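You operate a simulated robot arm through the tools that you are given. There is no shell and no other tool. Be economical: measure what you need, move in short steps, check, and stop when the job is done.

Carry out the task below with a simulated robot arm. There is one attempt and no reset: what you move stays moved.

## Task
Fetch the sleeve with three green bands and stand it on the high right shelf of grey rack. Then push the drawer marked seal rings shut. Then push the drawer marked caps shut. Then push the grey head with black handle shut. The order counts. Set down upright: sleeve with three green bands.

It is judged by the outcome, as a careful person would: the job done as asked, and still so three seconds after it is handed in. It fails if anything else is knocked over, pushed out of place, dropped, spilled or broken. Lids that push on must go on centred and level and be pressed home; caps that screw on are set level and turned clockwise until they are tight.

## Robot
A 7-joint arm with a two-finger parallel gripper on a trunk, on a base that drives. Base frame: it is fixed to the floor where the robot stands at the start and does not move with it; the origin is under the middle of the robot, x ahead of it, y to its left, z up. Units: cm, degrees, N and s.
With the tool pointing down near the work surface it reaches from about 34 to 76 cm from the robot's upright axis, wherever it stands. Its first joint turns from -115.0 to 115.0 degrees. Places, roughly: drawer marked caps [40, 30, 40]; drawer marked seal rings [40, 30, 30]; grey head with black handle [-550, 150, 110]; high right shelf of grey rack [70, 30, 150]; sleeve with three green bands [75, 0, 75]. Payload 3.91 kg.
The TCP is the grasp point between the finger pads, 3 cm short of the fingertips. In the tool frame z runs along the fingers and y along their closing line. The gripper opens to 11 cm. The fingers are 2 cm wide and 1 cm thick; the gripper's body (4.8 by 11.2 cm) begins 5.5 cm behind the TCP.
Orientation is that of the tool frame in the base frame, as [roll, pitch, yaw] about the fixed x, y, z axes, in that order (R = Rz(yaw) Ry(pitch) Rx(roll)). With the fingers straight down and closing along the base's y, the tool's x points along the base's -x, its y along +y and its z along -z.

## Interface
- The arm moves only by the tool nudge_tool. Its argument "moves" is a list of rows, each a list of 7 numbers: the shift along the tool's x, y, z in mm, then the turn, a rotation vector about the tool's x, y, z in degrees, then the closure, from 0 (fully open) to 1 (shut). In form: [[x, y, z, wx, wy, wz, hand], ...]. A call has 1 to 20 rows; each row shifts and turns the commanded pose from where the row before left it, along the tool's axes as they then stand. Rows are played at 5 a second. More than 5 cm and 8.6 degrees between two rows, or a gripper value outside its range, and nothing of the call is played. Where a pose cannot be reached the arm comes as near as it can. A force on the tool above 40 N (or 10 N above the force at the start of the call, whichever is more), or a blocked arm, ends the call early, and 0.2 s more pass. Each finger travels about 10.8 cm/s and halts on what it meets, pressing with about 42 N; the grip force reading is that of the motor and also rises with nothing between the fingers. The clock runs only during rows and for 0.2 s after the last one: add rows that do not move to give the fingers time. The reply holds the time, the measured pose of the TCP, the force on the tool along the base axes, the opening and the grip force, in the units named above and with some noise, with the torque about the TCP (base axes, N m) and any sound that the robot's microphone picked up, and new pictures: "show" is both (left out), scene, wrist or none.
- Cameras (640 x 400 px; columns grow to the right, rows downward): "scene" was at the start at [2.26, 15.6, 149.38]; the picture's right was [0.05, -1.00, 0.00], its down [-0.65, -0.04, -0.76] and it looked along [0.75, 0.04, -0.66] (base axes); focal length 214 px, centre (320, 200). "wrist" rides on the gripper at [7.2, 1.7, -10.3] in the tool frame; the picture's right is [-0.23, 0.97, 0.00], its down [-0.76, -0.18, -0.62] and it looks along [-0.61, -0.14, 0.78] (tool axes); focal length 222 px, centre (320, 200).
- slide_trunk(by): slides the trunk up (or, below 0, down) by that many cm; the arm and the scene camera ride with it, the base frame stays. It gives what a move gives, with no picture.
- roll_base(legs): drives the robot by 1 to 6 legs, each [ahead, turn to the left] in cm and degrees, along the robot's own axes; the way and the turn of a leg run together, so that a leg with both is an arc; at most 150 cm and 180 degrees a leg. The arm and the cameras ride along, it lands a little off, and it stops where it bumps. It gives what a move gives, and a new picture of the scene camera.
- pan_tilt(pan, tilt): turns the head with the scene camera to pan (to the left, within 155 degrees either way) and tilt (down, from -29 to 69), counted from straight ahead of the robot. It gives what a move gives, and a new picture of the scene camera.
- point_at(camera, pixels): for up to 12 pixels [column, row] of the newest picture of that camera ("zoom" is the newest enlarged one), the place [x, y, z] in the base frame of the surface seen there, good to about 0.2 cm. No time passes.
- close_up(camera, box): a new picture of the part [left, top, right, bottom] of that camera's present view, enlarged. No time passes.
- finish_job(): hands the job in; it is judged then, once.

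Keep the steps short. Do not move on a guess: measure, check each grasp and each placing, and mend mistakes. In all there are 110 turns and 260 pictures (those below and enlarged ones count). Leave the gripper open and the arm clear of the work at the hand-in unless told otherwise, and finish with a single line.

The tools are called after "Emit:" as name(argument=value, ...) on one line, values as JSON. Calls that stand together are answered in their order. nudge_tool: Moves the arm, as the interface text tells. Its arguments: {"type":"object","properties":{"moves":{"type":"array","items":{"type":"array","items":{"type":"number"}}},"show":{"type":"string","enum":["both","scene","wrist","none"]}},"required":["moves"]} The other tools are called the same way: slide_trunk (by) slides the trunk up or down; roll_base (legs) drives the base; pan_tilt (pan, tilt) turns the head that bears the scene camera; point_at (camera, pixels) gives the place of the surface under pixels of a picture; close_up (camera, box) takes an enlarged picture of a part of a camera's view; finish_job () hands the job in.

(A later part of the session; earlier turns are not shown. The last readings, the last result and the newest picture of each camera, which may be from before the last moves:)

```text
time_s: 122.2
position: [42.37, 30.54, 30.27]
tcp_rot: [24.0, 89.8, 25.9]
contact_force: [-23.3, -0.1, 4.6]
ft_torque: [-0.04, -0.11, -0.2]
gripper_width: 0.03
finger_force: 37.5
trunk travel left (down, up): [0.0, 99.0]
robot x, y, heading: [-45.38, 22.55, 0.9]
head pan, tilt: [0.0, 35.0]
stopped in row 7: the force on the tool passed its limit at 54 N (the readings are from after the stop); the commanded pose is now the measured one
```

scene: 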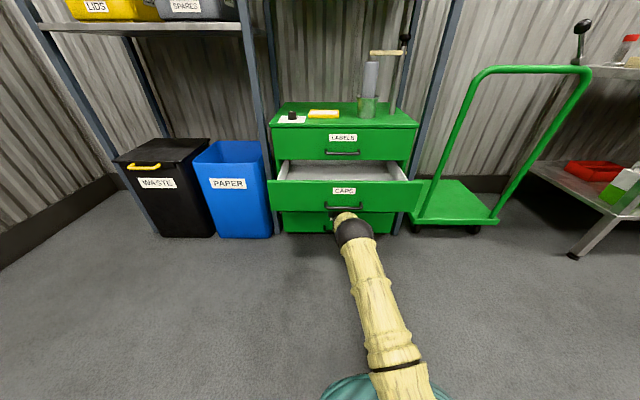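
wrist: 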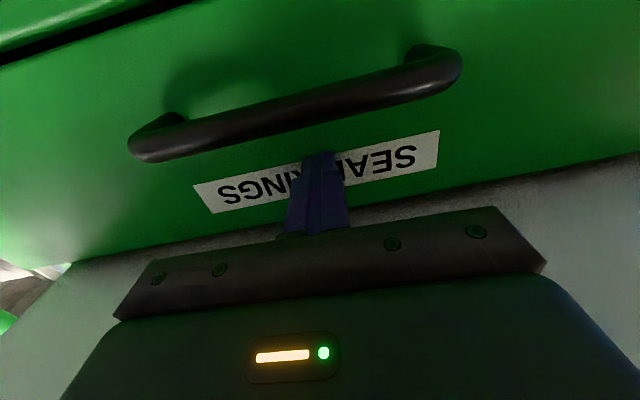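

It's stopped hard with the tips at x≈45.4. I'll check the panel face and then back straight out 32 cm.

Emit:
point_at(camera="wrist", pixels=[[400, 165], [240, 195], [200, 60], [520, 120]])

Emit:
nudge_tool(moves=[[0, 0, -20, 0, 0, 0, 1], [0, 0, -30, 0, 0, 0, 1], [0, 0, -30, 0, 0, 0, 1], [0, 0, -30, 0, 0, 0, 1], [0, 0, -30, 0, 0, 0, 1], [0, 0, -30, 0, 0, 0, 1], [0, 0, -30, 0, 0, 0, 1], [0, 0, -30, 0, 0, 0, 1], [0, 0, -30, 0, 0, 0, 1], [0, 0, -30, 0, 0, 0, 1]], show="both")

```text
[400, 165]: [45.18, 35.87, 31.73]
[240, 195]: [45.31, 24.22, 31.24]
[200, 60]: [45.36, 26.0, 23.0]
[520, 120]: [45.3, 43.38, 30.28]
```

```text
time_s: 124.4
position: [13.51, 29.39, 30.14]
tcp_rot: [70.0, 89.9, 71.9]
contact_force: [-0.7, -0.4, 0.6]
ft_torque: [0.03, -0.02, 0.01]
gripper_width: 0.0
finger_force: 37.7
trunk travel left (down, up): [0.0, 99.0]
robot x, y, heading: [-45.2, 21.94, 1.1]
head pan, tilt: [0.0, 35.0]
```

scene: 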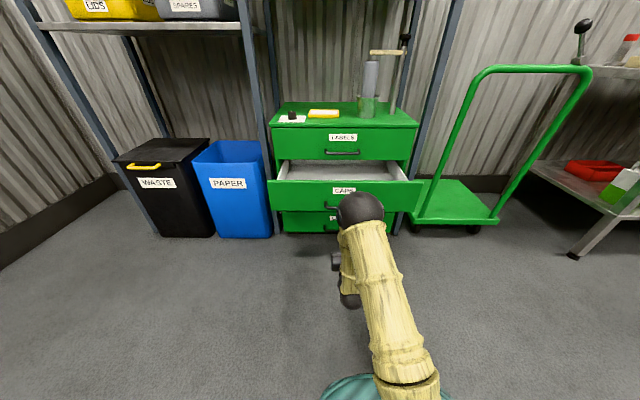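
wrist: 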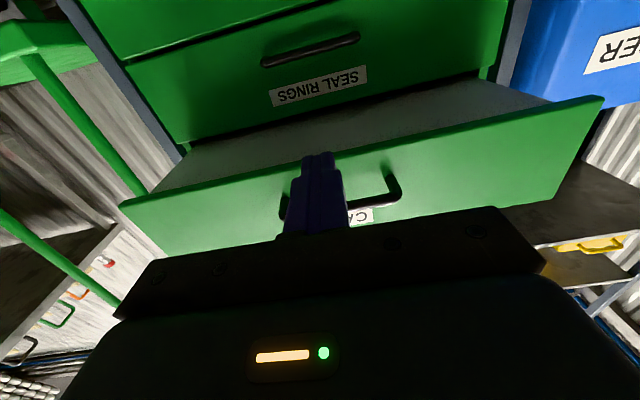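

Seal rings is shut (face at x 45.3). Now caps: I'll raise to z≈45, above its handle, and push 19 cm in.

Emit:
nudge_tool(moves=[[-40, 0, 0, 0, 0, 0, 1], [-40, 0, 0, 0, 0, 0, 1], [-40, 0, 0, 0, 0, 0, 1], [-30, 0, 0, 0, 0, 0, 1], [0, -3, 20, 0, 0, 0, 1], [0, -3, 20, 0, 0, 0, 1], [0, -2, 20, 0, 0, 0, 1], [0, 0, 20, 0, 0, 0, 1]], show="wrist")

Emit:
nudge_tool(moves=[[0, 0, 20, 0, 0, 0, 1], [0, 0, 20, 0, 0, 0, 1], [0, 0, 20, 0, 0, 0, 1], [0, 0, 20, 0, 0, 0, 1], [0, 0, 20, 0, 0, 0, 1], [0, 0, 20, 0, 0, 0, 1]], show="both")

```text
time_s: 126.2
position: [21.38, 28.88, 45.07]
tcp_rot: [-65.9, 90.0, -63.9]
contact_force: [-0.4, 0.5, -0.5]
ft_torque: [0.01, -0.01, -0.01]
gripper_width: 0.0
finger_force: 37.3
trunk travel left (down, up): [0.0, 99.0]
robot x, y, heading: [-45.59, 22.4, 0.9]
head pan, tilt: [0.0, 35.0]
```

wrist: 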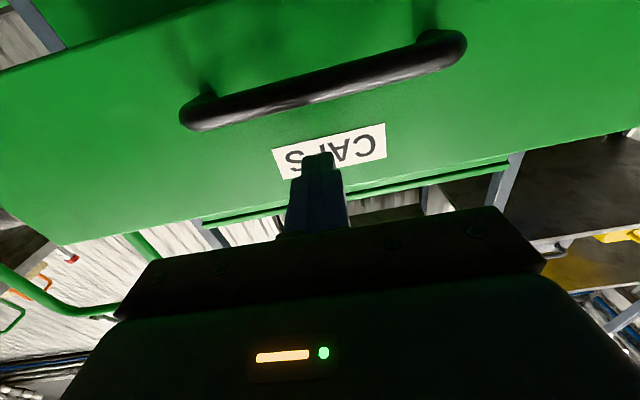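

```text
time_s: 127.6
position: [33.35, 29.48, 44.77]
tcp_rot: [163.6, 89.9, 165.5]
contact_force: [-0.8, 0.4, -0.1]
ft_torque: [0.01, -0.01, -0.03]
gripper_width: 0.0
finger_force: 37.7
trunk travel left (down, up): [0.0, 99.0]
robot x, y, heading: [-45.58, 22.48, 1.2]
head pan, tilt: [0.0, 35.0]
```

scene: 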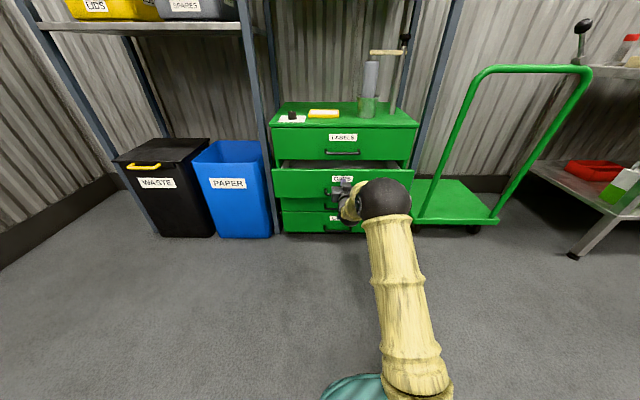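
wrist: 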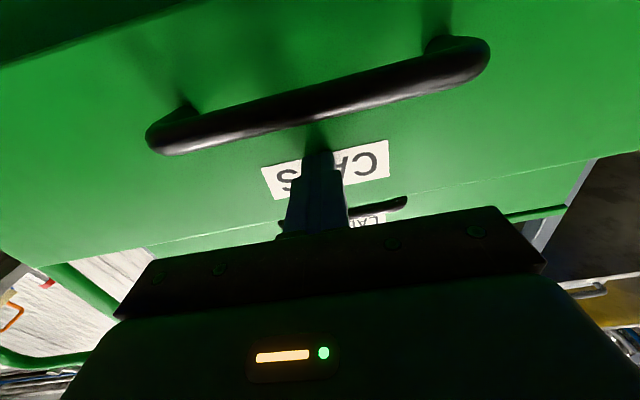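

It's moving smoothly. I'll push it home.

Emit:
nudge_tool(moves=[[0, 0, 20, 0, 0, 0, 1], [0, 0, 20, 0, 0, 0, 1], [0, 0, 20, 0, 0, 0, 1], [0, 0, 15, 0, 0, 0, 1], [0, 0, 10, 0, 0, 0, 1], [0, 0, 10, 0, 0, 0, 1], [0, 0, 5, 0, 0, 0, 1], [0, 0, 5, 0, 0, 0, 1]], show="wrist")

Emit:
point_at(camera="wrist", pixels=[[375, 165], [200, 60], [520, 120], [275, 185]])

Emit:
nudge_tool(moves=[[0, 0, -20, 0, 0, 0, 1], [0, 0, -30, 0, 0, 0, 1], [0, 0, -30, 0, 0, 0, 1], [0, 0, -30, 0, 0, 0, 1], [0, 0, -30, 0, 0, 0, 1], [0, 0, -30, 0, 0, 0, 1], [0, 0, -30, 0, 0, 0, 0.7], [0, 0, -30, 0, 0, 0, 0.4], [0, 0, -30, 0, 0, 0, 0], [0, 0, -30, 0, 0, 0, 0]], show="both")

```text
time_s: 129.0
position: [42.35, 29.77, 45.01]
tcp_rot: [155.7, 89.7, 157.7]
contact_force: [-32.9, -2.5, 3.7]
ft_torque: [-0.04, -0.2, -0.3]
gripper_width: 0.0
finger_force: 37.9
trunk travel left (down, up): [0.0, 99.0]
robot x, y, heading: [-45.35, 22.54, 1.1]
head pan, tilt: [0.0, 35.0]
stopped in row 6: the force on the tool passed its limit at 76 N (the readings are from after the stop); the commanded pose is now the measured one
```

wrist: 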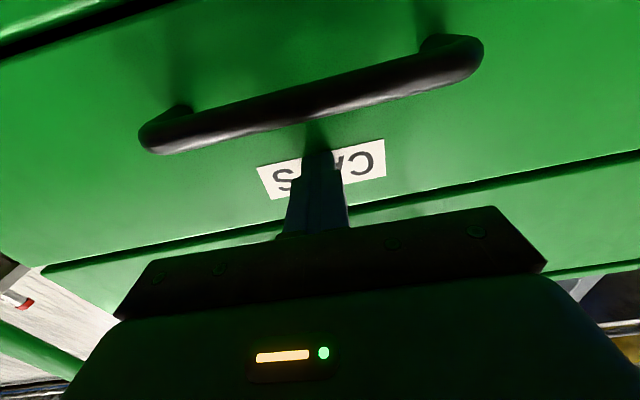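

```text
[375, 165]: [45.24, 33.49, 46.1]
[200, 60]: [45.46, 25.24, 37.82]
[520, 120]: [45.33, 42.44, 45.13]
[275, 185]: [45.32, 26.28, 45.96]
```

```text
time_s: 131.2
position: [13.36, 28.96, 44.94]
tcp_rot: [166.6, 89.7, 168.5]
contact_force: [-0.3, -0.3, -0.2]
ft_torque: [-0.01, 0.02, -0.01]
gripper_width: 11.0
finger_force: 0.0
trunk travel left (down, up): [0.0, 99.0]
robot x, y, heading: [-45.68, 22.61, 1.0]
head pan, tilt: [0.0, 35.0]
```

scene: 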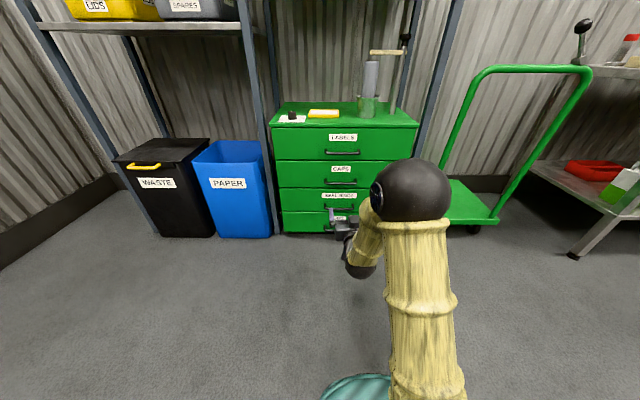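
wrist: 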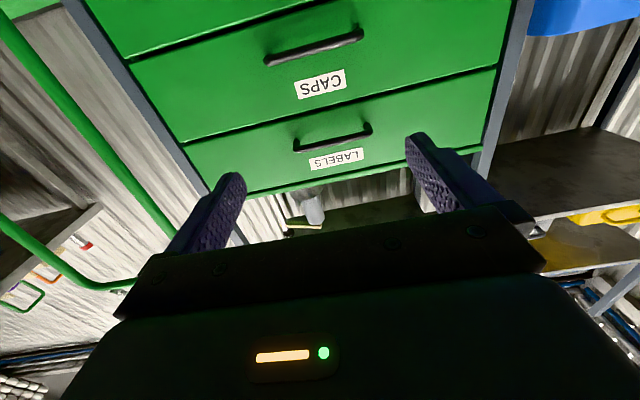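

Both drawers are flush. Next is the grey head with the black handle, about 5 m behind the robot. I'll raise the trunk and look that way.

Emit:
slide_trunk(by=40)

Emit:
slide_trunk(by=30)

Emit:
pan_tilt(pan=155, tilt=15)

Emit:
pan_tilt(pan=-155, tilt=20)

```text
time_s: 135.0
position: [13.48, 28.89, 84.89]
tcp_rot: [171.6, 89.7, 173.5]
contact_force: [0.7, 0.2, 0.3]
ft_torque: [0.0, 0.0, 0.0]
gripper_width: 11.0
finger_force: 0.1
trunk travel left (down, up): [-40.0, 59.0]
robot x, y, heading: [-45.85, 22.23, 1.0]
head pan, tilt: [0.0, 35.0]
```

```text
time_s: 138.0
position: [13.46, 28.95, 115.02]
tcp_rot: [171.8, 89.7, 173.8]
contact_force: [-0.5, 0.1, -0.4]
ft_torque: [-0.02, -0.01, 0.0]
gripper_width: 11.0
finger_force: 0.1
trunk travel left (down, up): [-70.0, 29.0]
robot x, y, heading: [-45.44, 22.39, 1.2]
head pan, tilt: [0.0, 35.0]
```

```text
time_s: 140.4
position: [13.43, 28.93, 114.93]
tcp_rot: [171.7, 89.8, 173.6]
contact_force: [-0.1, -0.1, 0.5]
ft_torque: [-0.01, -0.01, 0.02]
gripper_width: 11.01
finger_force: 0.1
trunk travel left (down, up): [-70.0, 29.0]
robot x, y, heading: [-45.3, 22.64, 1.1]
head pan, tilt: [154.7, 15.0]
```

scene: 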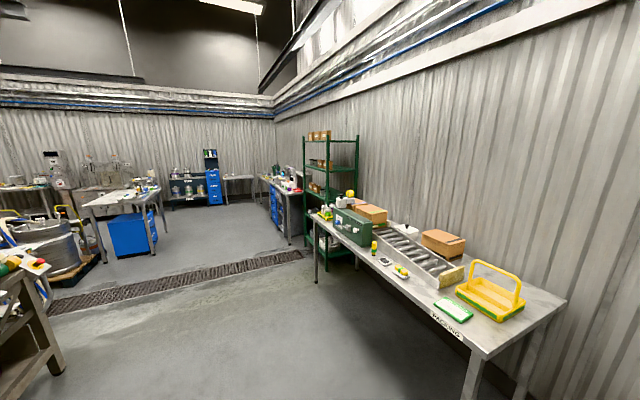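

```text
time_s: 144.6
position: [13.45, 28.96, 114.92]
tcp_rot: [171.4, 89.8, 173.4]
contact_force: [-0.8, -0.1, -0.2]
ft_torque: [0.0, 0.0, -0.03]
gripper_width: 11.0
finger_force: 0.0
trunk travel left (down, up): [-70.0, 29.0]
robot x, y, heading: [-45.62, 22.52, 1.0]
head pan, tilt: [-154.7, 20.0]
```

scene: 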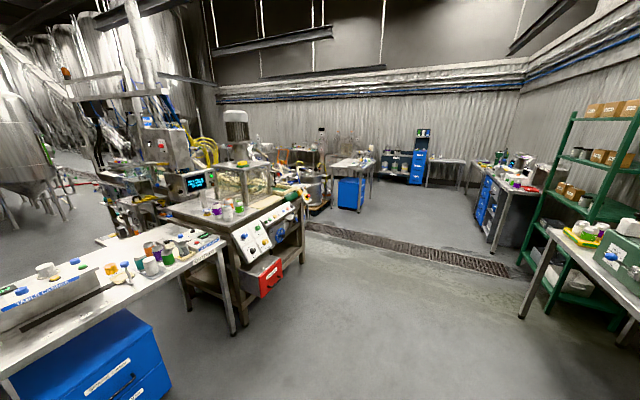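

Emit:
close_up(camera="scene", box=[460, 130, 580, 205])

Emit:
point_at(camera="scene", pixels=[[515, 165], [500, 190], [530, 205], [490, 240], [475, 215], [350, 170], [530, 260], [525, 310], [400, 250], [510, 270]])

```text
5.33 times, centred on (520, 168) of scene
```

zoom: 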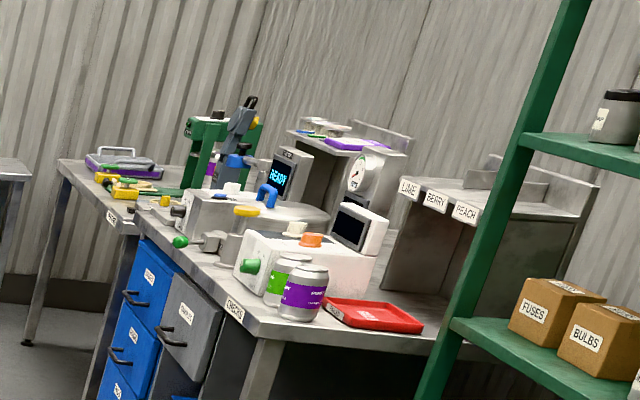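

```text
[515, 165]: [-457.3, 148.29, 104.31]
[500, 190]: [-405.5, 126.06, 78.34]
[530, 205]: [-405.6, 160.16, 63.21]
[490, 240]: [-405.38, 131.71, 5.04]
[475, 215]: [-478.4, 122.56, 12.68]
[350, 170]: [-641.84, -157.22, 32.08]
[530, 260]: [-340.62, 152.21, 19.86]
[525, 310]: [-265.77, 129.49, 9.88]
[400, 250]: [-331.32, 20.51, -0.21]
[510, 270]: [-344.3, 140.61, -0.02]
```

A green stand holds a raised grey head with a black handle, near x≈-540 on the bench whose front edge is at y≈125. The floor along y≈22–55 looks clear. I'll turn right, away from the packing table, and drive 390 cm.

Emit:
roll_base(legs=[[0, -100], [0, -85], [150, 0], [150, 0], [90, 0]])

Emit:
pan_tilt(pan=-45, tilt=30)

```text
time_s: 178.1
position: [-494.3, 46.85, 114.94]
tcp_rot: [172.1, 89.7, -11.5]
contact_force: [-0.2, 0.3, 0.1]
ft_torque: [0.0, -0.03, -0.01]
gripper_width: 10.98
finger_force: 0.0
trunk travel left (down, up): [-70.0, 29.0]
robot x, y, heading: [-434.99, 47.54, 175.6]
head pan, tilt: [-154.7, 20.0]
```

scene: 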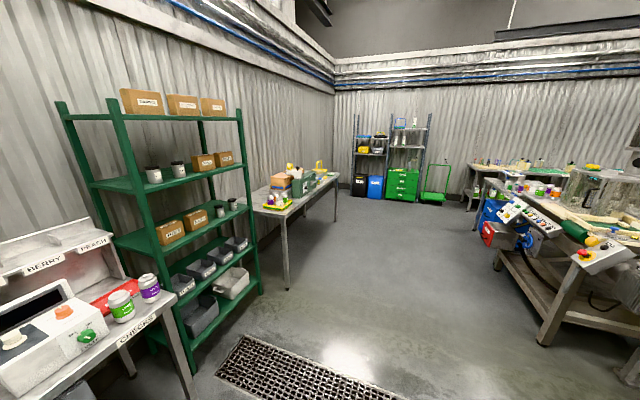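

```text
time_s: 180.0
position: [-494.33, 47.02, 114.88]
tcp_rot: [171.2, 89.8, -12.4]
contact_force: [0.1, -0.3, 0.4]
ft_torque: [-0.02, 0.02, -0.03]
gripper_width: 11.01
finger_force: 0.1
trunk travel left (down, up): [-70.0, 29.0]
robot x, y, heading: [-434.92, 47.68, 175.5]
head pan, tilt: [-45.0, 30.0]
```

scene: 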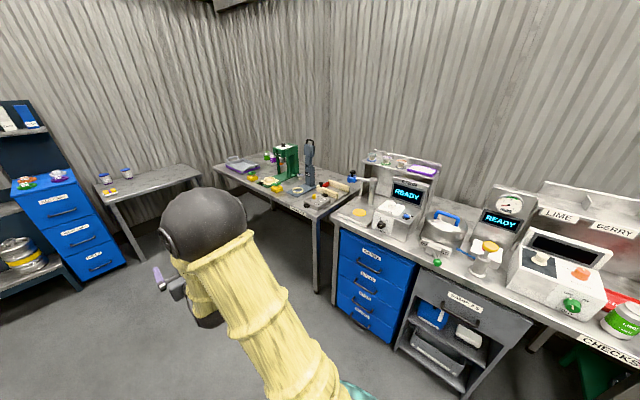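

The green stand and grey arm with a black handle are at (310, 160). I'll enlarge and measure.

Emit:
close_up(camera="scene", box=[215, 125, 375, 225])

Emit:
point_at(camera="zoom", pixels=[[375, 70], [378, 130], [372, 190], [390, 240], [285, 100], [330, 240], [330, 260], [470, 250], [370, 330], [200, 260], [290, 160], [395, 160]])

```text
4.00 times, centred on (295, 175) of scene
```

zoom: 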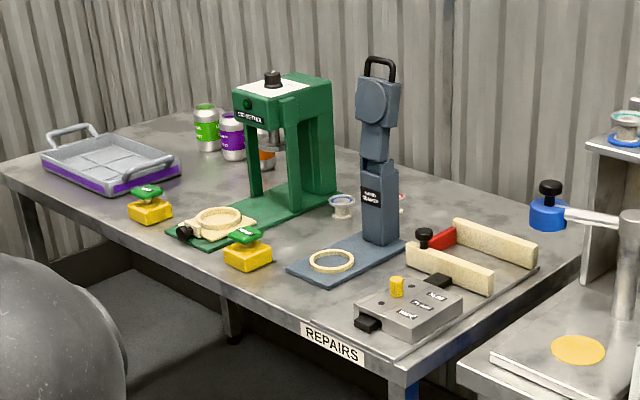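

```text
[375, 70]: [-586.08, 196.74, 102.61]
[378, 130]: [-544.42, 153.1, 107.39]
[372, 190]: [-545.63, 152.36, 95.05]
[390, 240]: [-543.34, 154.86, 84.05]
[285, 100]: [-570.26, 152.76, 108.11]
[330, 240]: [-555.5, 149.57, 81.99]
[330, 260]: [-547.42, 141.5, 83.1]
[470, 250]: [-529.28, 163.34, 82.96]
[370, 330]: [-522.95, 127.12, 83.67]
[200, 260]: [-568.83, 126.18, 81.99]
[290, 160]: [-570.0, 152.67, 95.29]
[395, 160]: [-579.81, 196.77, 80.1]
```

Emit:
point_at(camera="scene", pixels=[[150, 185], [200, 180], [110, 195], [140, 262], [125, 250], [60, 190], [110, 170], [215, 168], [180, 280]])

Emit:
close_up(camera="scene", box=[285, 130, 335, 205])

```text
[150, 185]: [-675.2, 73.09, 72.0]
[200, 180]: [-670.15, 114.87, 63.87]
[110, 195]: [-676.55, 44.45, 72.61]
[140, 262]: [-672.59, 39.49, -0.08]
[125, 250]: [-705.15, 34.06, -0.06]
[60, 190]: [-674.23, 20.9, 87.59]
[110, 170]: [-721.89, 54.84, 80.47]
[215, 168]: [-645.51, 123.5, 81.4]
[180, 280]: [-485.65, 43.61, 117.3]
```

```text
5.33 times, centred on (310, 168) of scene
```

zoom: 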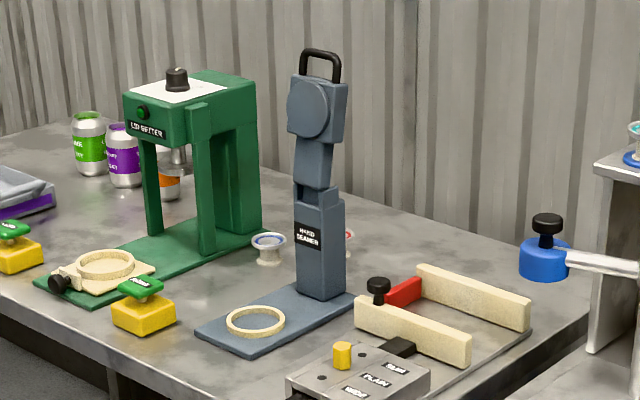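

The space is clear. I'll drive to (-547, 57), turn to face the bench, and raise the trunk before closing in.

Emit:
slide_trunk(by=29)

Emit:
roll_base(legs=[[111, 0], [0, -85.5]])

Emit:
pan_tilt(pan=0, tilt=40)

```text
time_s: 182.9
position: [-494.33, 47.03, 143.77]
tcp_rot: [171.5, 89.7, -12.0]
contact_force: [0.9, 0.3, -0.6]
ft_torque: [0.01, 0.0, -0.02]
gripper_width: 11.0
finger_force: 0.0
trunk travel left (down, up): [-99.0, 0.0]
robot x, y, heading: [-435.16, 47.65, 175.5]
head pan, tilt: [-45.0, 30.0]
```

```text
time_s: 194.9
position: [-551.99, 115.72, 143.89]
tcp_rot: [170.5, 89.7, -99.1]
contact_force: [1.2, -0.7, 0.6]
ft_torque: [-0.05, 0.01, 0.02]
gripper_width: 11.03
finger_force: 0.0
trunk travel left (down, up): [-99.0, 0.0]
robot x, y, heading: [-547.52, 56.68, 89.3]
head pan, tilt: [-45.0, 30.0]
```

scene: 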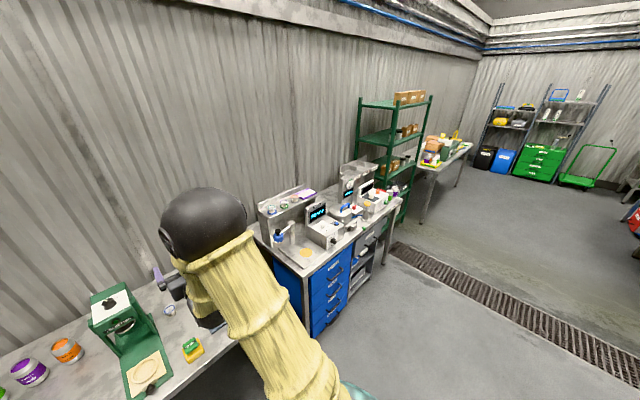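

```text
time_s: 196.1
position: [-552.05, 115.8, 143.98]
tcp_rot: [170.4, 89.7, -99.3]
contact_force: [-0.1, -0.2, 0.4]
ft_torque: [-0.02, 0.0, 0.03]
gripper_width: 10.98
finger_force: 0.1
trunk travel left (down, up): [-99.0, 0.0]
robot x, y, heading: [-547.46, 56.7, 89.3]
head pan, tilt: [0.0, 40.0]
```

scene: 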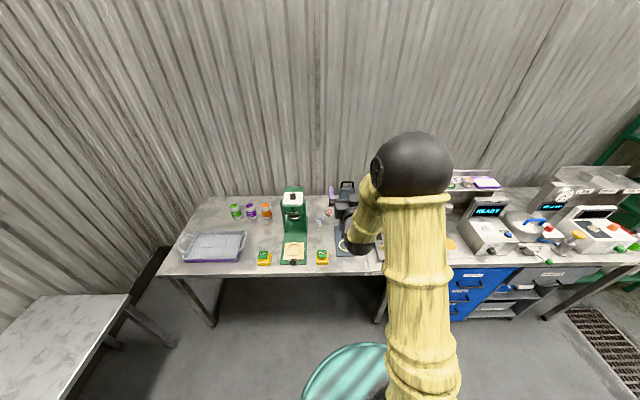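

Facing the bench now. I'll turn the tool to point down (12 × 7.5°), staying at z 144, and then use the wrist camera on the seamer head.

Emit:
nudge_tool(moves=[[0, 0, 0, 0, 7.5, 0, 0.3], [0, 0, 0, 0, 7.5, 0, 0.6], [0, 0, 0, 0, 7.5, 0, 0.9], [0, 0, 0, 0, 7.5, 0, 1], [0, 0, 0, 0, 7.5, 0, 1], [0, 0, 0, 0, 7.5, 0, 1], [0, 0, 0, 0, 7.5, 0, 1], [0, 0, 0, 0, 7.5, 0, 1], [0, 0, 0, 0, 7.5, 0, 1], [0, 0, 0, 0, 7.5, 0, 1], [0, 0, 0, 0, 7.5, 0, 1], [0, 0, 0, 0, 7.5, 0, 1]], show="both")

```text
time_s: 198.7
position: [-552.22, 115.96, 143.95]
tcp_rot: [-179.9, -0.4, -89.7]
contact_force: [-0.4, 0.5, -0.2]
ft_torque: [-0.02, 0.03, -0.01]
gripper_width: 0.0
finger_force: 38.1
trunk travel left (down, up): [-99.0, 0.0]
robot x, y, heading: [-547.7, 56.54, 89.0]
head pan, tilt: [0.0, 40.0]
```

scene: 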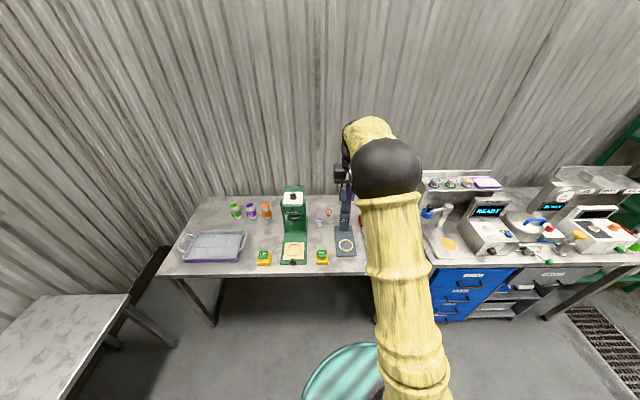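
wrist: 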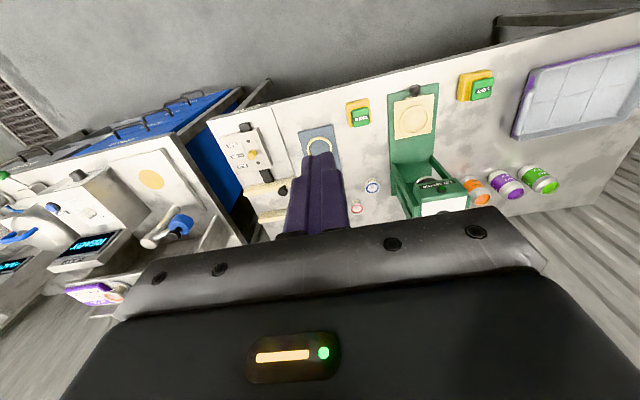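

Emit:
close_up(camera="scene", box=[270, 150, 400, 270])

Emit:
nudge_tool(moves=[[0, 40, 0, 0, 0, 0, 1], [0, 40, 0, 0, 0, 0, 1], [0, 40, 0, 0, 0, 0, 1], [0, 40, 0, 0, 0, 0, 1]], show="both")

Emit:
close_up(camera="scene", box=[290, 160, 410, 265])

```text
3.33 times, centred on (335, 210) of scene
```

zoom: 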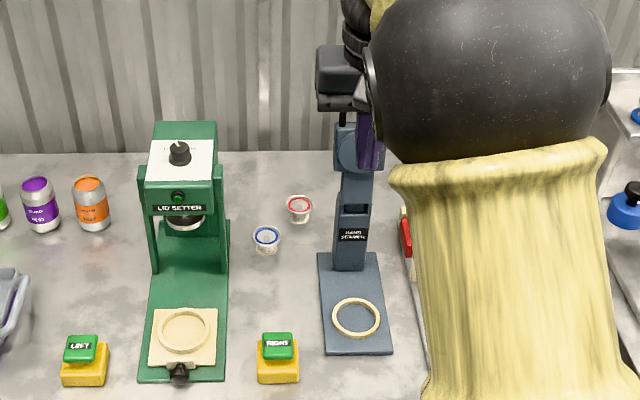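

```text
time_s: 199.7
position: [-568.13, 115.9, 144.17]
tcp_rot: [-179.9, -0.3, -89.9]
contact_force: [0.9, -0.1, 0.2]
ft_torque: [-0.04, -0.04, 0.03]
gripper_width: 0.02
finger_force: 37.9
trunk travel left (down, up): [-99.0, 0.0]
robot x, y, heading: [-547.67, 56.49, 89.2]
head pan, tilt: [0.0, 40.0]
```

scene: 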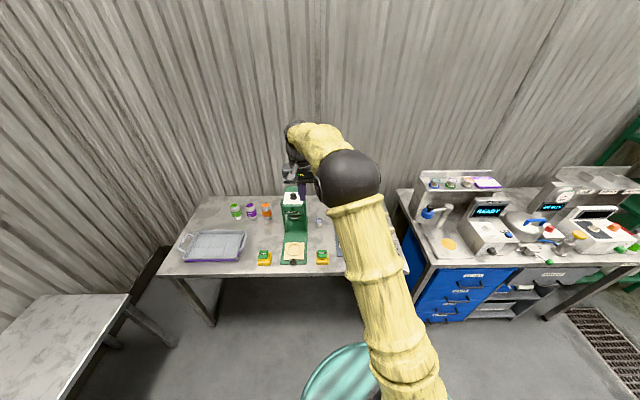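
wrist: 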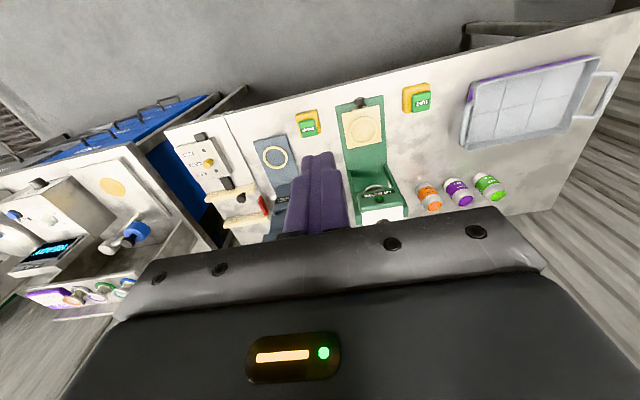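

```text
3.81 times, centred on (350, 212) of scene
```

zoom: 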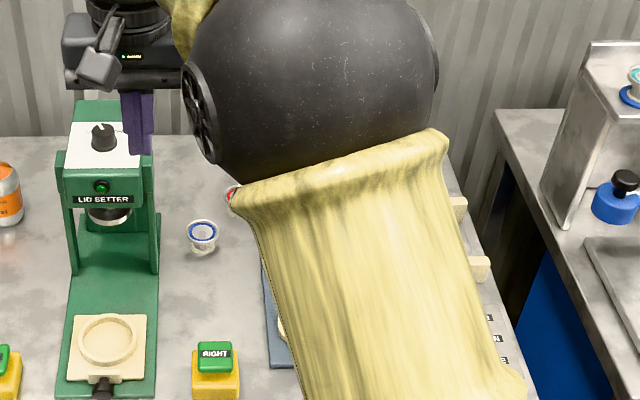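

The elbow now hides the seamer, so I'll move 40 cm the other way, in free air.

Emit:
nudge_tool(moves=[[0, -45, 0, 0, 0, 0, 1], [0, -45, 0, 0, 0, 0, 1], [0, -45, 0, 0, 0, 0, 1], [0, -45, 0, 0, 0, 0, 1], [0, -45, 0, 0, 0, 0, 1], [0, -45, 0, 0, 0, 0, 1], [0, -45, 0, 0, 0, 0, 1], [0, -45, 0, 0, 0, 0, 1], [0, -45, 0, 0, 0, 0, 1]], show="wrist")

Emit:
close_up(camera="scene", box=[300, 160, 400, 265])

Emit:
close_up(camera="wrist", box=[300, 80, 480, 220])

```text
time_s: 201.7
position: [-527.24, 115.85, 143.84]
tcp_rot: [180.0, -0.3, -89.8]
contact_force: [-0.4, 1.1, -1.0]
ft_torque: [-0.04, 0.04, 0.04]
gripper_width: 0.0
finger_force: 37.7
trunk travel left (down, up): [-99.0, 0.0]
robot x, y, heading: [-547.4, 56.17, 89.4]
head pan, tilt: [0.0, 40.0]
```

wrist: 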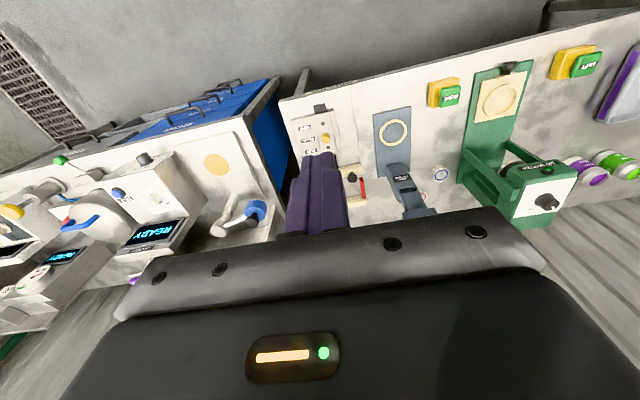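

```text
3.81 times, centred on (350, 212) of scene
```

zoom: 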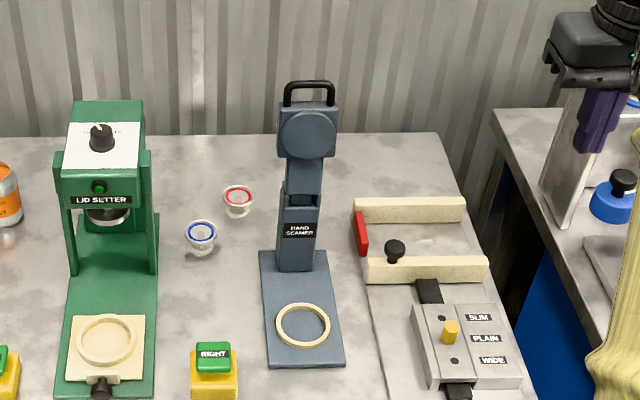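

```text
2.86 times, centred on (390, 150) of wrist
```

zoom: 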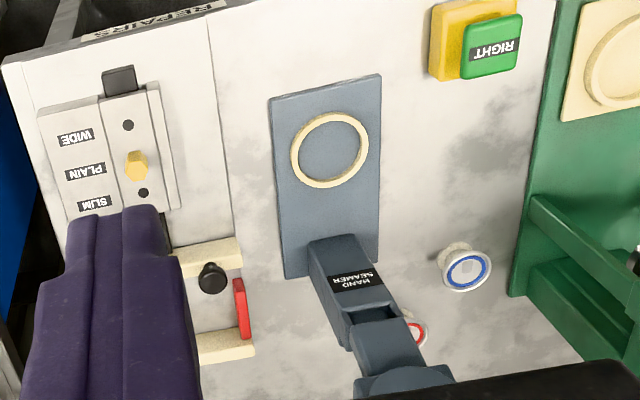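

Good view. I'll measure the seamer from the scene picture, converting the zoom pixels.

Emit:
point_at(camera="scene", pixels=[[380.5, 183], [374, 185], [386, 185], [380.5, 188.5], [381, 195], [373.5, 189], [387.5, 189], [381, 203], [380, 212], [378, 222], [376, 228], [380, 247]])

Emit:
close_up(camera="scene", box=[365, 175, 395, 200])

```text
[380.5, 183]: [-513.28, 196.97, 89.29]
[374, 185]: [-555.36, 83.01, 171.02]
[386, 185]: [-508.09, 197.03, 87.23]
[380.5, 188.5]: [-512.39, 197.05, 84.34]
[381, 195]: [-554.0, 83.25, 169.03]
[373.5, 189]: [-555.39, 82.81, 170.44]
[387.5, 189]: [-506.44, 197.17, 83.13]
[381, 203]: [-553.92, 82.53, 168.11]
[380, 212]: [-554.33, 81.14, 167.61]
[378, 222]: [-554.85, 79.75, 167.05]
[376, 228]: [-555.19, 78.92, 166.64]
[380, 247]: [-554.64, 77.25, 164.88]
```

```text
16.00 times, centred on (380, 188) of scene
```

zoom: 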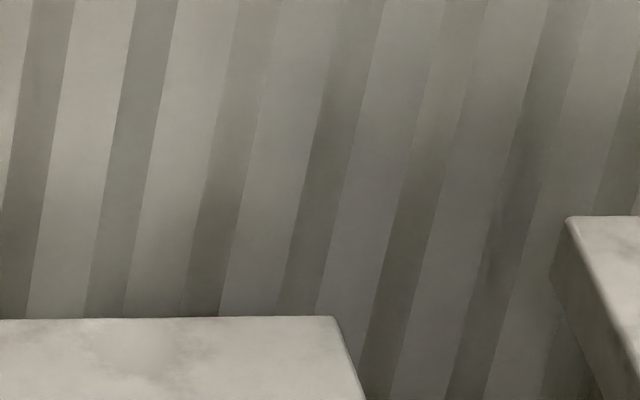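

I converted the pixels wrongly. I'll redo it directly in an enlarged picture.

Emit:
close_up(camera="scene", box=[315, 175, 379, 255])

Emit:
point_at(camera="wrist", pixels=[[390, 130], [395, 170], [400, 185], [405, 200], [415, 211], [427, 211], [380, 115], [407, 165], [500, 200], [512, 180]])

```text
5.00 times, centred on (347, 215) of scene
```

zoom: 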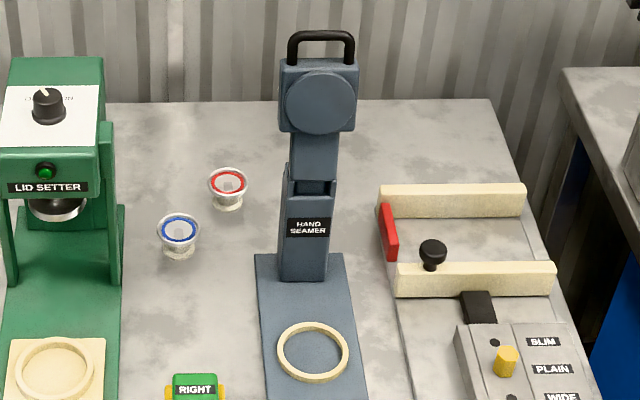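

```text
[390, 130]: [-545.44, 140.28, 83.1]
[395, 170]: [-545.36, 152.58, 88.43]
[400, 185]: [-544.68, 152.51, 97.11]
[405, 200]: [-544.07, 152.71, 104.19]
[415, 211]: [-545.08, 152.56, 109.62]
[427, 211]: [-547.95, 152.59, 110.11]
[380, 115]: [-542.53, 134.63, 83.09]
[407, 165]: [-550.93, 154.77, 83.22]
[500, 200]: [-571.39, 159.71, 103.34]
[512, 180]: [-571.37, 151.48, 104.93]
```

Emit:
point_at(camera="zoom", pixels=[[320, 35], [292, 48], [350, 48], [310, 64], [320, 100], [320, 150], [312, 172], [312, 187], [284, 90], [356, 90], [308, 250], [320, 71]])

Emit:
close_up(camera="scene", box=[362, 178, 332, 220])

```text
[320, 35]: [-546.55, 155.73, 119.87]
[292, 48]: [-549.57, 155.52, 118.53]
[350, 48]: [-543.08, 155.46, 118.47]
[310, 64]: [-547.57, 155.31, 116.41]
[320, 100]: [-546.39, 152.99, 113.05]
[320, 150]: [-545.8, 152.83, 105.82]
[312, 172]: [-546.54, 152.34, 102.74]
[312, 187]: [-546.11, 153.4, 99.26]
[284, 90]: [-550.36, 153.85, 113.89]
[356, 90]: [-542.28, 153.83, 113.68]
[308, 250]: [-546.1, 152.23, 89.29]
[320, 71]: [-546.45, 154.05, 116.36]
```

```text
refused: the box must be [left, top, right, bottom]
```

The seamer head is upright: x −550 to −542, box z 108–116, handle top z 120, front y 153–155. It hinges near (y 155, z 101) and closes toward the robot and down. I'll drive 34 cm closer, arm at z 144, well above it.

Emit:
roll_base(legs=[[34, 0]])

Emit:
close_up(camera="scene", box=[270, 200, 400, 320])

```text
time_s: 204.2
position: [-527.7, 149.89, 143.86]
tcp_rot: [179.9, -0.3, -89.5]
contact_force: [0.3, 0.1, 0.8]
ft_torque: [0.03, -0.03, 0.01]
gripper_width: 0.02
finger_force: 37.6
trunk travel left (down, up): [-99.0, 0.0]
robot x, y, heading: [-547.29, 90.28, 89.7]
head pan, tilt: [0.0, 40.0]
```

scene: 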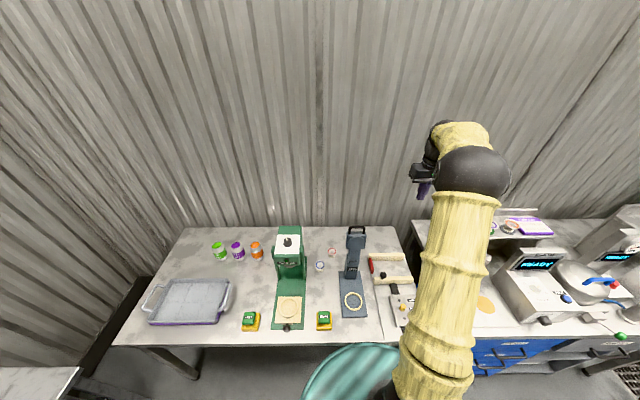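

```text
3.33 times, centred on (335, 260) of scene
```

zoom: 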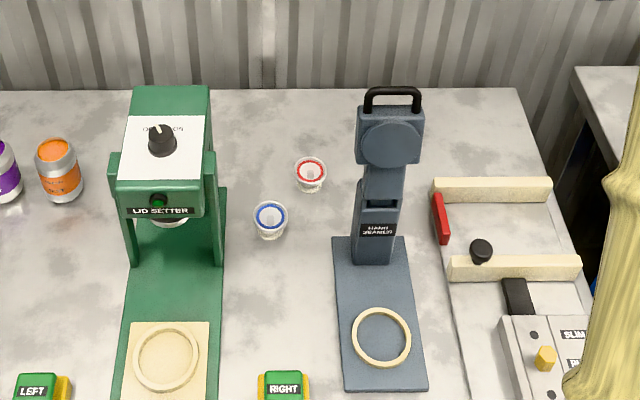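

Emit:
point_at(camera="zoom", pixels=[[392, 90], [370, 105], [416, 105], [375, 108], [392, 109], [405, 110], [392, 150], [385, 200], [393, 102]])

```text
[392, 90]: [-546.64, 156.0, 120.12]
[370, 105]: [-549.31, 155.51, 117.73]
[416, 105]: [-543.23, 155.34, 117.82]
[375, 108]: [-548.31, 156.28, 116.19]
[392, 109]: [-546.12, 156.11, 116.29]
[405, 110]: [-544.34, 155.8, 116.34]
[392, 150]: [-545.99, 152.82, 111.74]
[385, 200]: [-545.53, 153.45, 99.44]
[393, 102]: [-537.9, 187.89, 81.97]
```

I'll go behind and above the head, to (-546.4, 161.5) at z 144, then check before descending.

Emit:
nudge_tool(moves=[[-29, 47, 0, 0, 0, 0, 1], [-29, 47, 0, 0, 0, 0, 1], [-29, 47, 0, 0, 0, 0, 1], [-29, 46, 0, 0, 0, 0, 1], [0, 0, 40, 0, 0, 0, 1], [0, 0, 40, 0, 0, 0, 1], [0, 0, 30, 0, 0, 0, 1], [0, 0, 0, 0, 0, 0, 1]], show="both")

Emit:
close_up(camera="scene", box=[290, 170, 430, 300])

```text
refused: row 1 steps farther than a row can; nothing moved
```

```text
3.08 times, centred on (360, 235) of scene
```

zoom: 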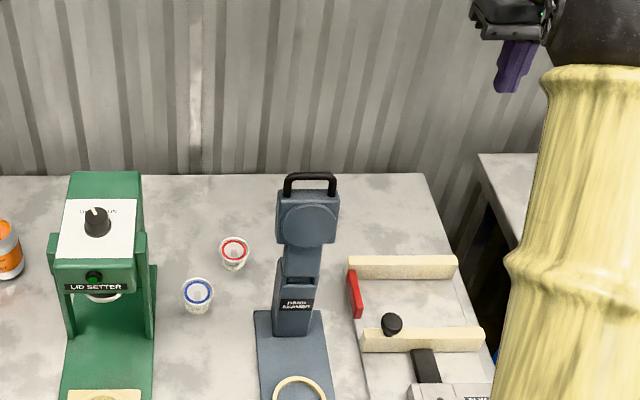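

The step was too long, so I'll split it.

Emit:
nudge_tool(moves=[[-23, 37, 0, 0, 0, 0, 1], [-23, 37, 0, 0, 0, 0, 1], [-23, 37, 0, 0, 0, 0, 1], [-23, 38, 0, 0, 0, 0, 1], [-24, 38, 0, 0, 0, 0, 1], [0, 0, 40, 0, 0, 0, 1], [0, 0, 40, 0, 0, 0, 1], [0, 0, 30, 0, 0, 0, 1], [0, 0, 0, 0, 0, 0, 1]], show="both")

Emit:
close_up(camera="scene", box=[290, 170, 430, 300])

```text
time_s: 206.2
position: [-546.31, 160.92, 132.98]
tcp_rot: [-180.0, -0.3, -89.3]
contact_force: [0.1, -0.2, -0.3]
ft_torque: [0.04, 0.01, -0.03]
gripper_width: 0.0
finger_force: 37.7
trunk travel left (down, up): [-99.0, 0.0]
robot x, y, heading: [-547.19, 89.81, 89.6]
head pan, tilt: [0.0, 40.0]
```

scene: 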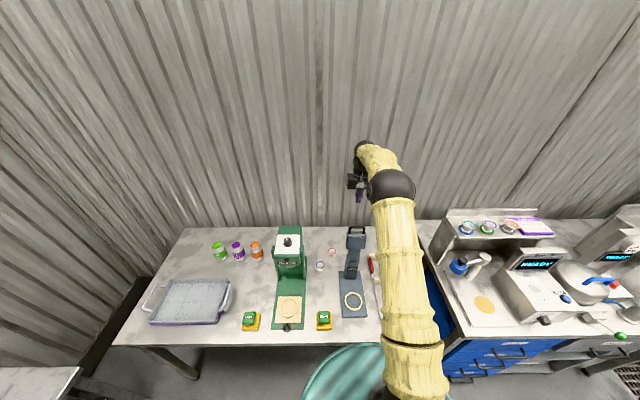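
wrist: 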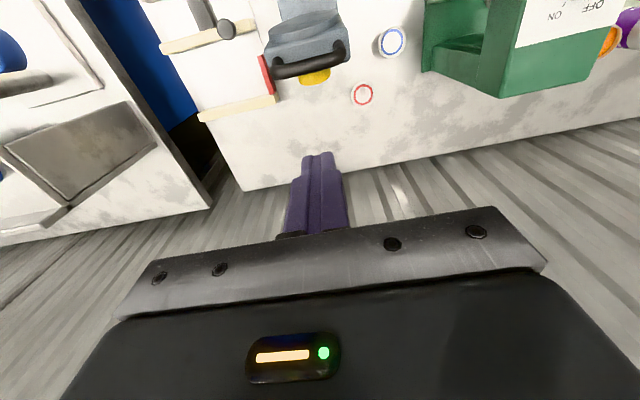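

```text
3.08 times, centred on (360, 235) of scene
```

zoom: 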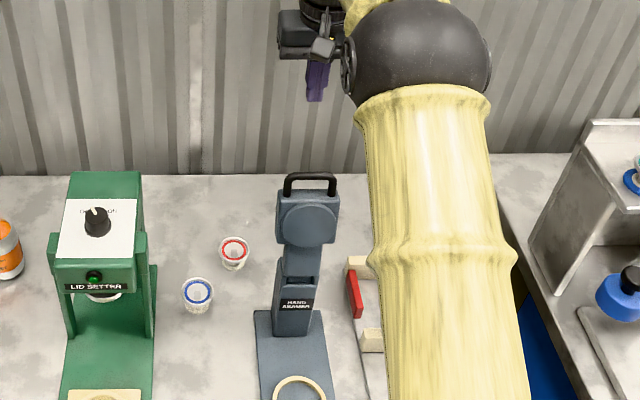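

The wrist camera sees the back of the head and handle near (310, 65), with something yellow behind it. I'll measure.

Emit:
point_at(camera="wrist", pixels=[[310, 66], [313, 77], [300, 75], [325, 75], [300, 45], [340, 30], [275, 72], [310, 82], [318, 156]])

Emit:
close_up(camera="wrist", box=[240, 0, 380, 100])

```text
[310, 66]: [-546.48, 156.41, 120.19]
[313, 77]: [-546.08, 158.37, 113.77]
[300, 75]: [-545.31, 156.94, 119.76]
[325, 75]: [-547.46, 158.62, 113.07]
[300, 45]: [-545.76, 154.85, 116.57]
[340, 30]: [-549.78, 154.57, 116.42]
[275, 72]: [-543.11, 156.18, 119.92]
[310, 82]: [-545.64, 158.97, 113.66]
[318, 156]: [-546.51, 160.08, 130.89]
```

```text
4.00 times, centred on (310, 50) of wrist
```

zoom: 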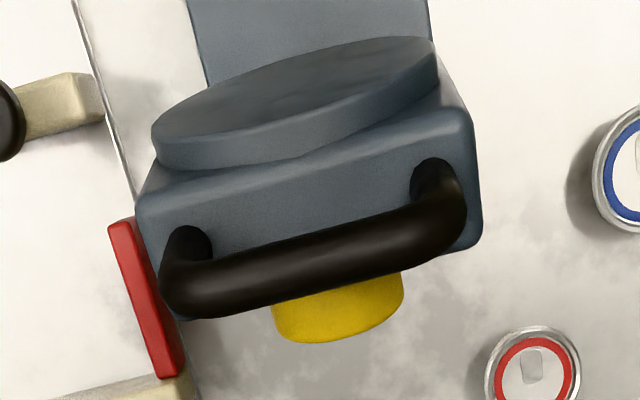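

A yellow boss sticks out on the back at z≈113, so I'll pull on the handle bar itself (centre z≈119, back y≈157). I'll descend behind it to tips at z≈117.8.

Emit:
nudge_tool(moves=[[0, 0, 30, 0, 0, 0, 1], [0, 0, 30, 0, 0, 0, 1], [0, 0, 30, 0, 0, 0, 1], [0, 0, 32, 0, 0, 0, 1], [0, 0, 0, 0, 0, 0, 1]], show="wrist")

Emit:
close_up(camera="scene", box=[310, 190, 410, 280])

```text
time_s: 207.4
position: [-546.34, 160.76, 120.71]
tcp_rot: [-180.0, -0.2, -89.4]
contact_force: [-1.0, 1.0, -0.4]
ft_torque: [0.03, 0.01, 0.02]
gripper_width: 0.0
finger_force: 37.7
trunk travel left (down, up): [-99.0, 0.0]
robot x, y, heading: [-547.11, 90.2, 89.7]
head pan, tilt: [0.0, 40.0]
```

wrist: 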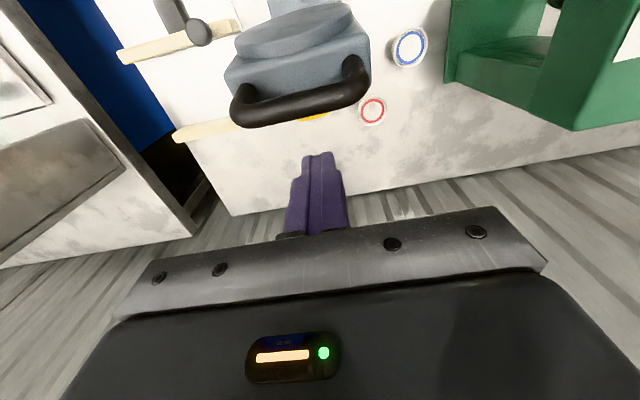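

```text
4.44 times, centred on (360, 235) of scene
```

zoom: 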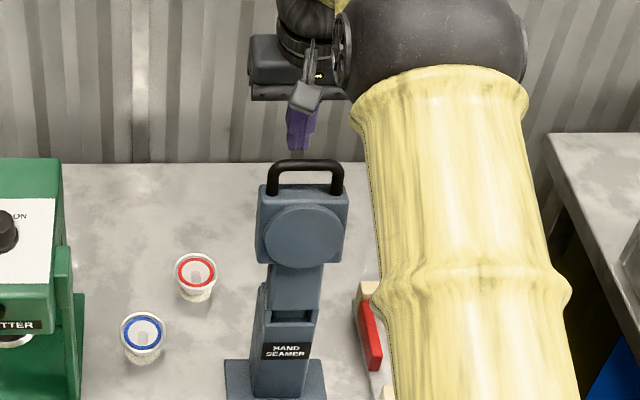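

Fingers are behind the handle. I'll pull toward me (tool +x) in small steps.

Emit:
nudge_tool(moves=[[15, 0, 0, 0, 0, 0, 1], [15, 0, 0, 0, 0, 0, 1], [10, 0, 0, 0, 0, 0, 1], [0, 0, 0, 0, 0, 0, 1]], show="wrist")

```text
time_s: 208.4
position: [-546.47, 156.97, 120.77]
tcp_rot: [179.9, -0.2, -89.3]
contact_force: [-0.4, 0.0, 0.3]
ft_torque: [0.04, 0.01, -0.03]
gripper_width: 0.04
finger_force: 37.3
trunk travel left (down, up): [-99.0, 0.0]
robot x, y, heading: [-547.18, 90.0, 89.7]
head pan, tilt: [0.0, 40.0]
```

wrist: 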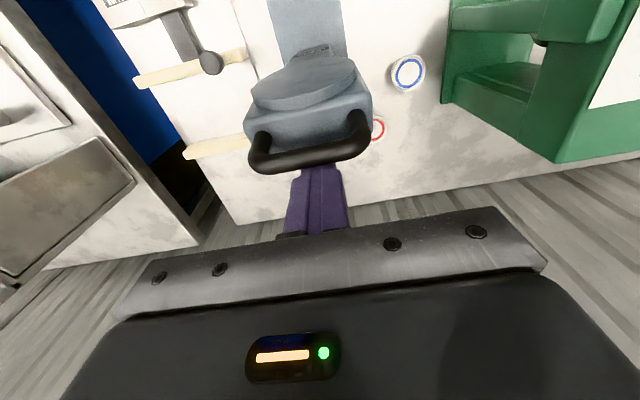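

It's at the bar. I'll pull on about 4 cm and watch.

Emit:
nudge_tool(moves=[[10, 0, 0, 0, 0, 0, 1], [10, 0, 0, 0, 0, 0, 1], [10, 0, 0, 0, 0, 0, 1], [10, 0, 2, 0, 0, 0, 1], [0, 0, 0, 0, 0, 0, 1]], show="both")

Emit:
close_up(camera="scene", box=[310, 190, 410, 280])

```text
time_s: 209.6
position: [-546.42, 153.1, 120.46]
tcp_rot: [-179.9, -0.2, -89.3]
contact_force: [0.4, -0.8, 0.0]
ft_torque: [-0.02, -0.02, 0.01]
gripper_width: 0.0
finger_force: 38.2
trunk travel left (down, up): [-99.0, 0.0]
robot x, y, heading: [-547.13, 90.08, 89.5]
head pan, tilt: [0.0, 40.0]
```

scene: 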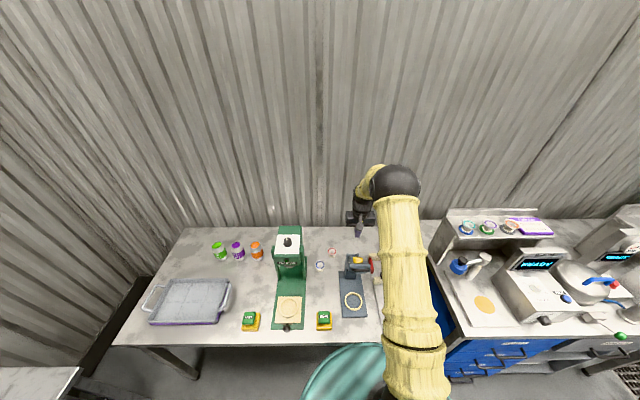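
wrist: 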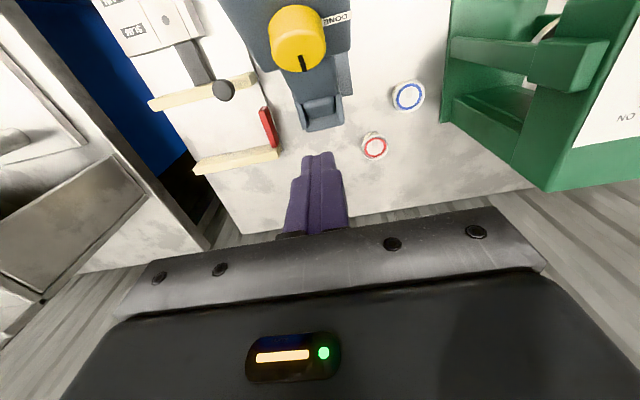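

```text
4.44 times, centred on (360, 235) of scene
```

zoom: 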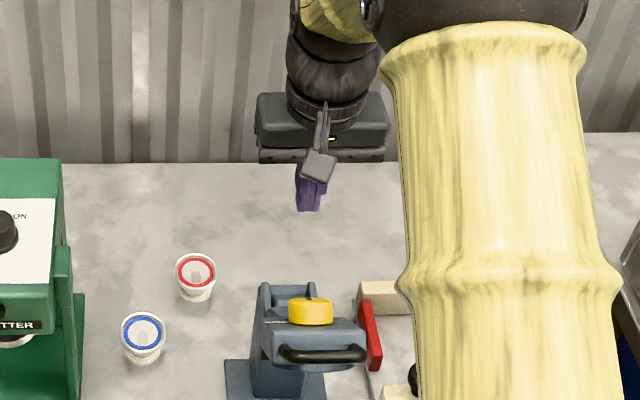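

The head swung over by itself. I'll measure whether it lies level and fully down.

Emit:
point_at(camera="zoom", pixels=[[275, 322], [350, 325], [320, 352], [290, 352], [355, 352], [350, 320], [270, 290], [315, 300], [340, 338], [318, 362], [300, 345]])

Emit:
close_up(camera="wrist", box=[220, 0, 380, 140])

```text
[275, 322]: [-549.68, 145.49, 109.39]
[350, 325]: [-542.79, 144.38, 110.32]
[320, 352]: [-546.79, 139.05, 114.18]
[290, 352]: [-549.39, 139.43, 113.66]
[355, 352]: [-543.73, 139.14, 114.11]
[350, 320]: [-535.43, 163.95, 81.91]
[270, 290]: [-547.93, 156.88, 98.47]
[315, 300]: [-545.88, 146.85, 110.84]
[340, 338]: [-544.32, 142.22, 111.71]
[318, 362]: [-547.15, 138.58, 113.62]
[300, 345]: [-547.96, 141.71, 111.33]
```

```text
2.86 times, centred on (300, 70) of wrist
```

zoom: 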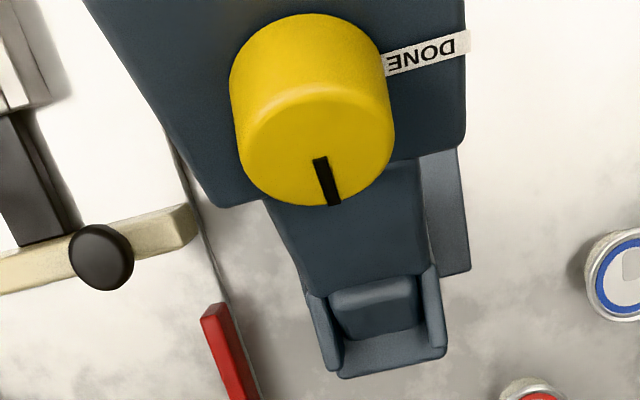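

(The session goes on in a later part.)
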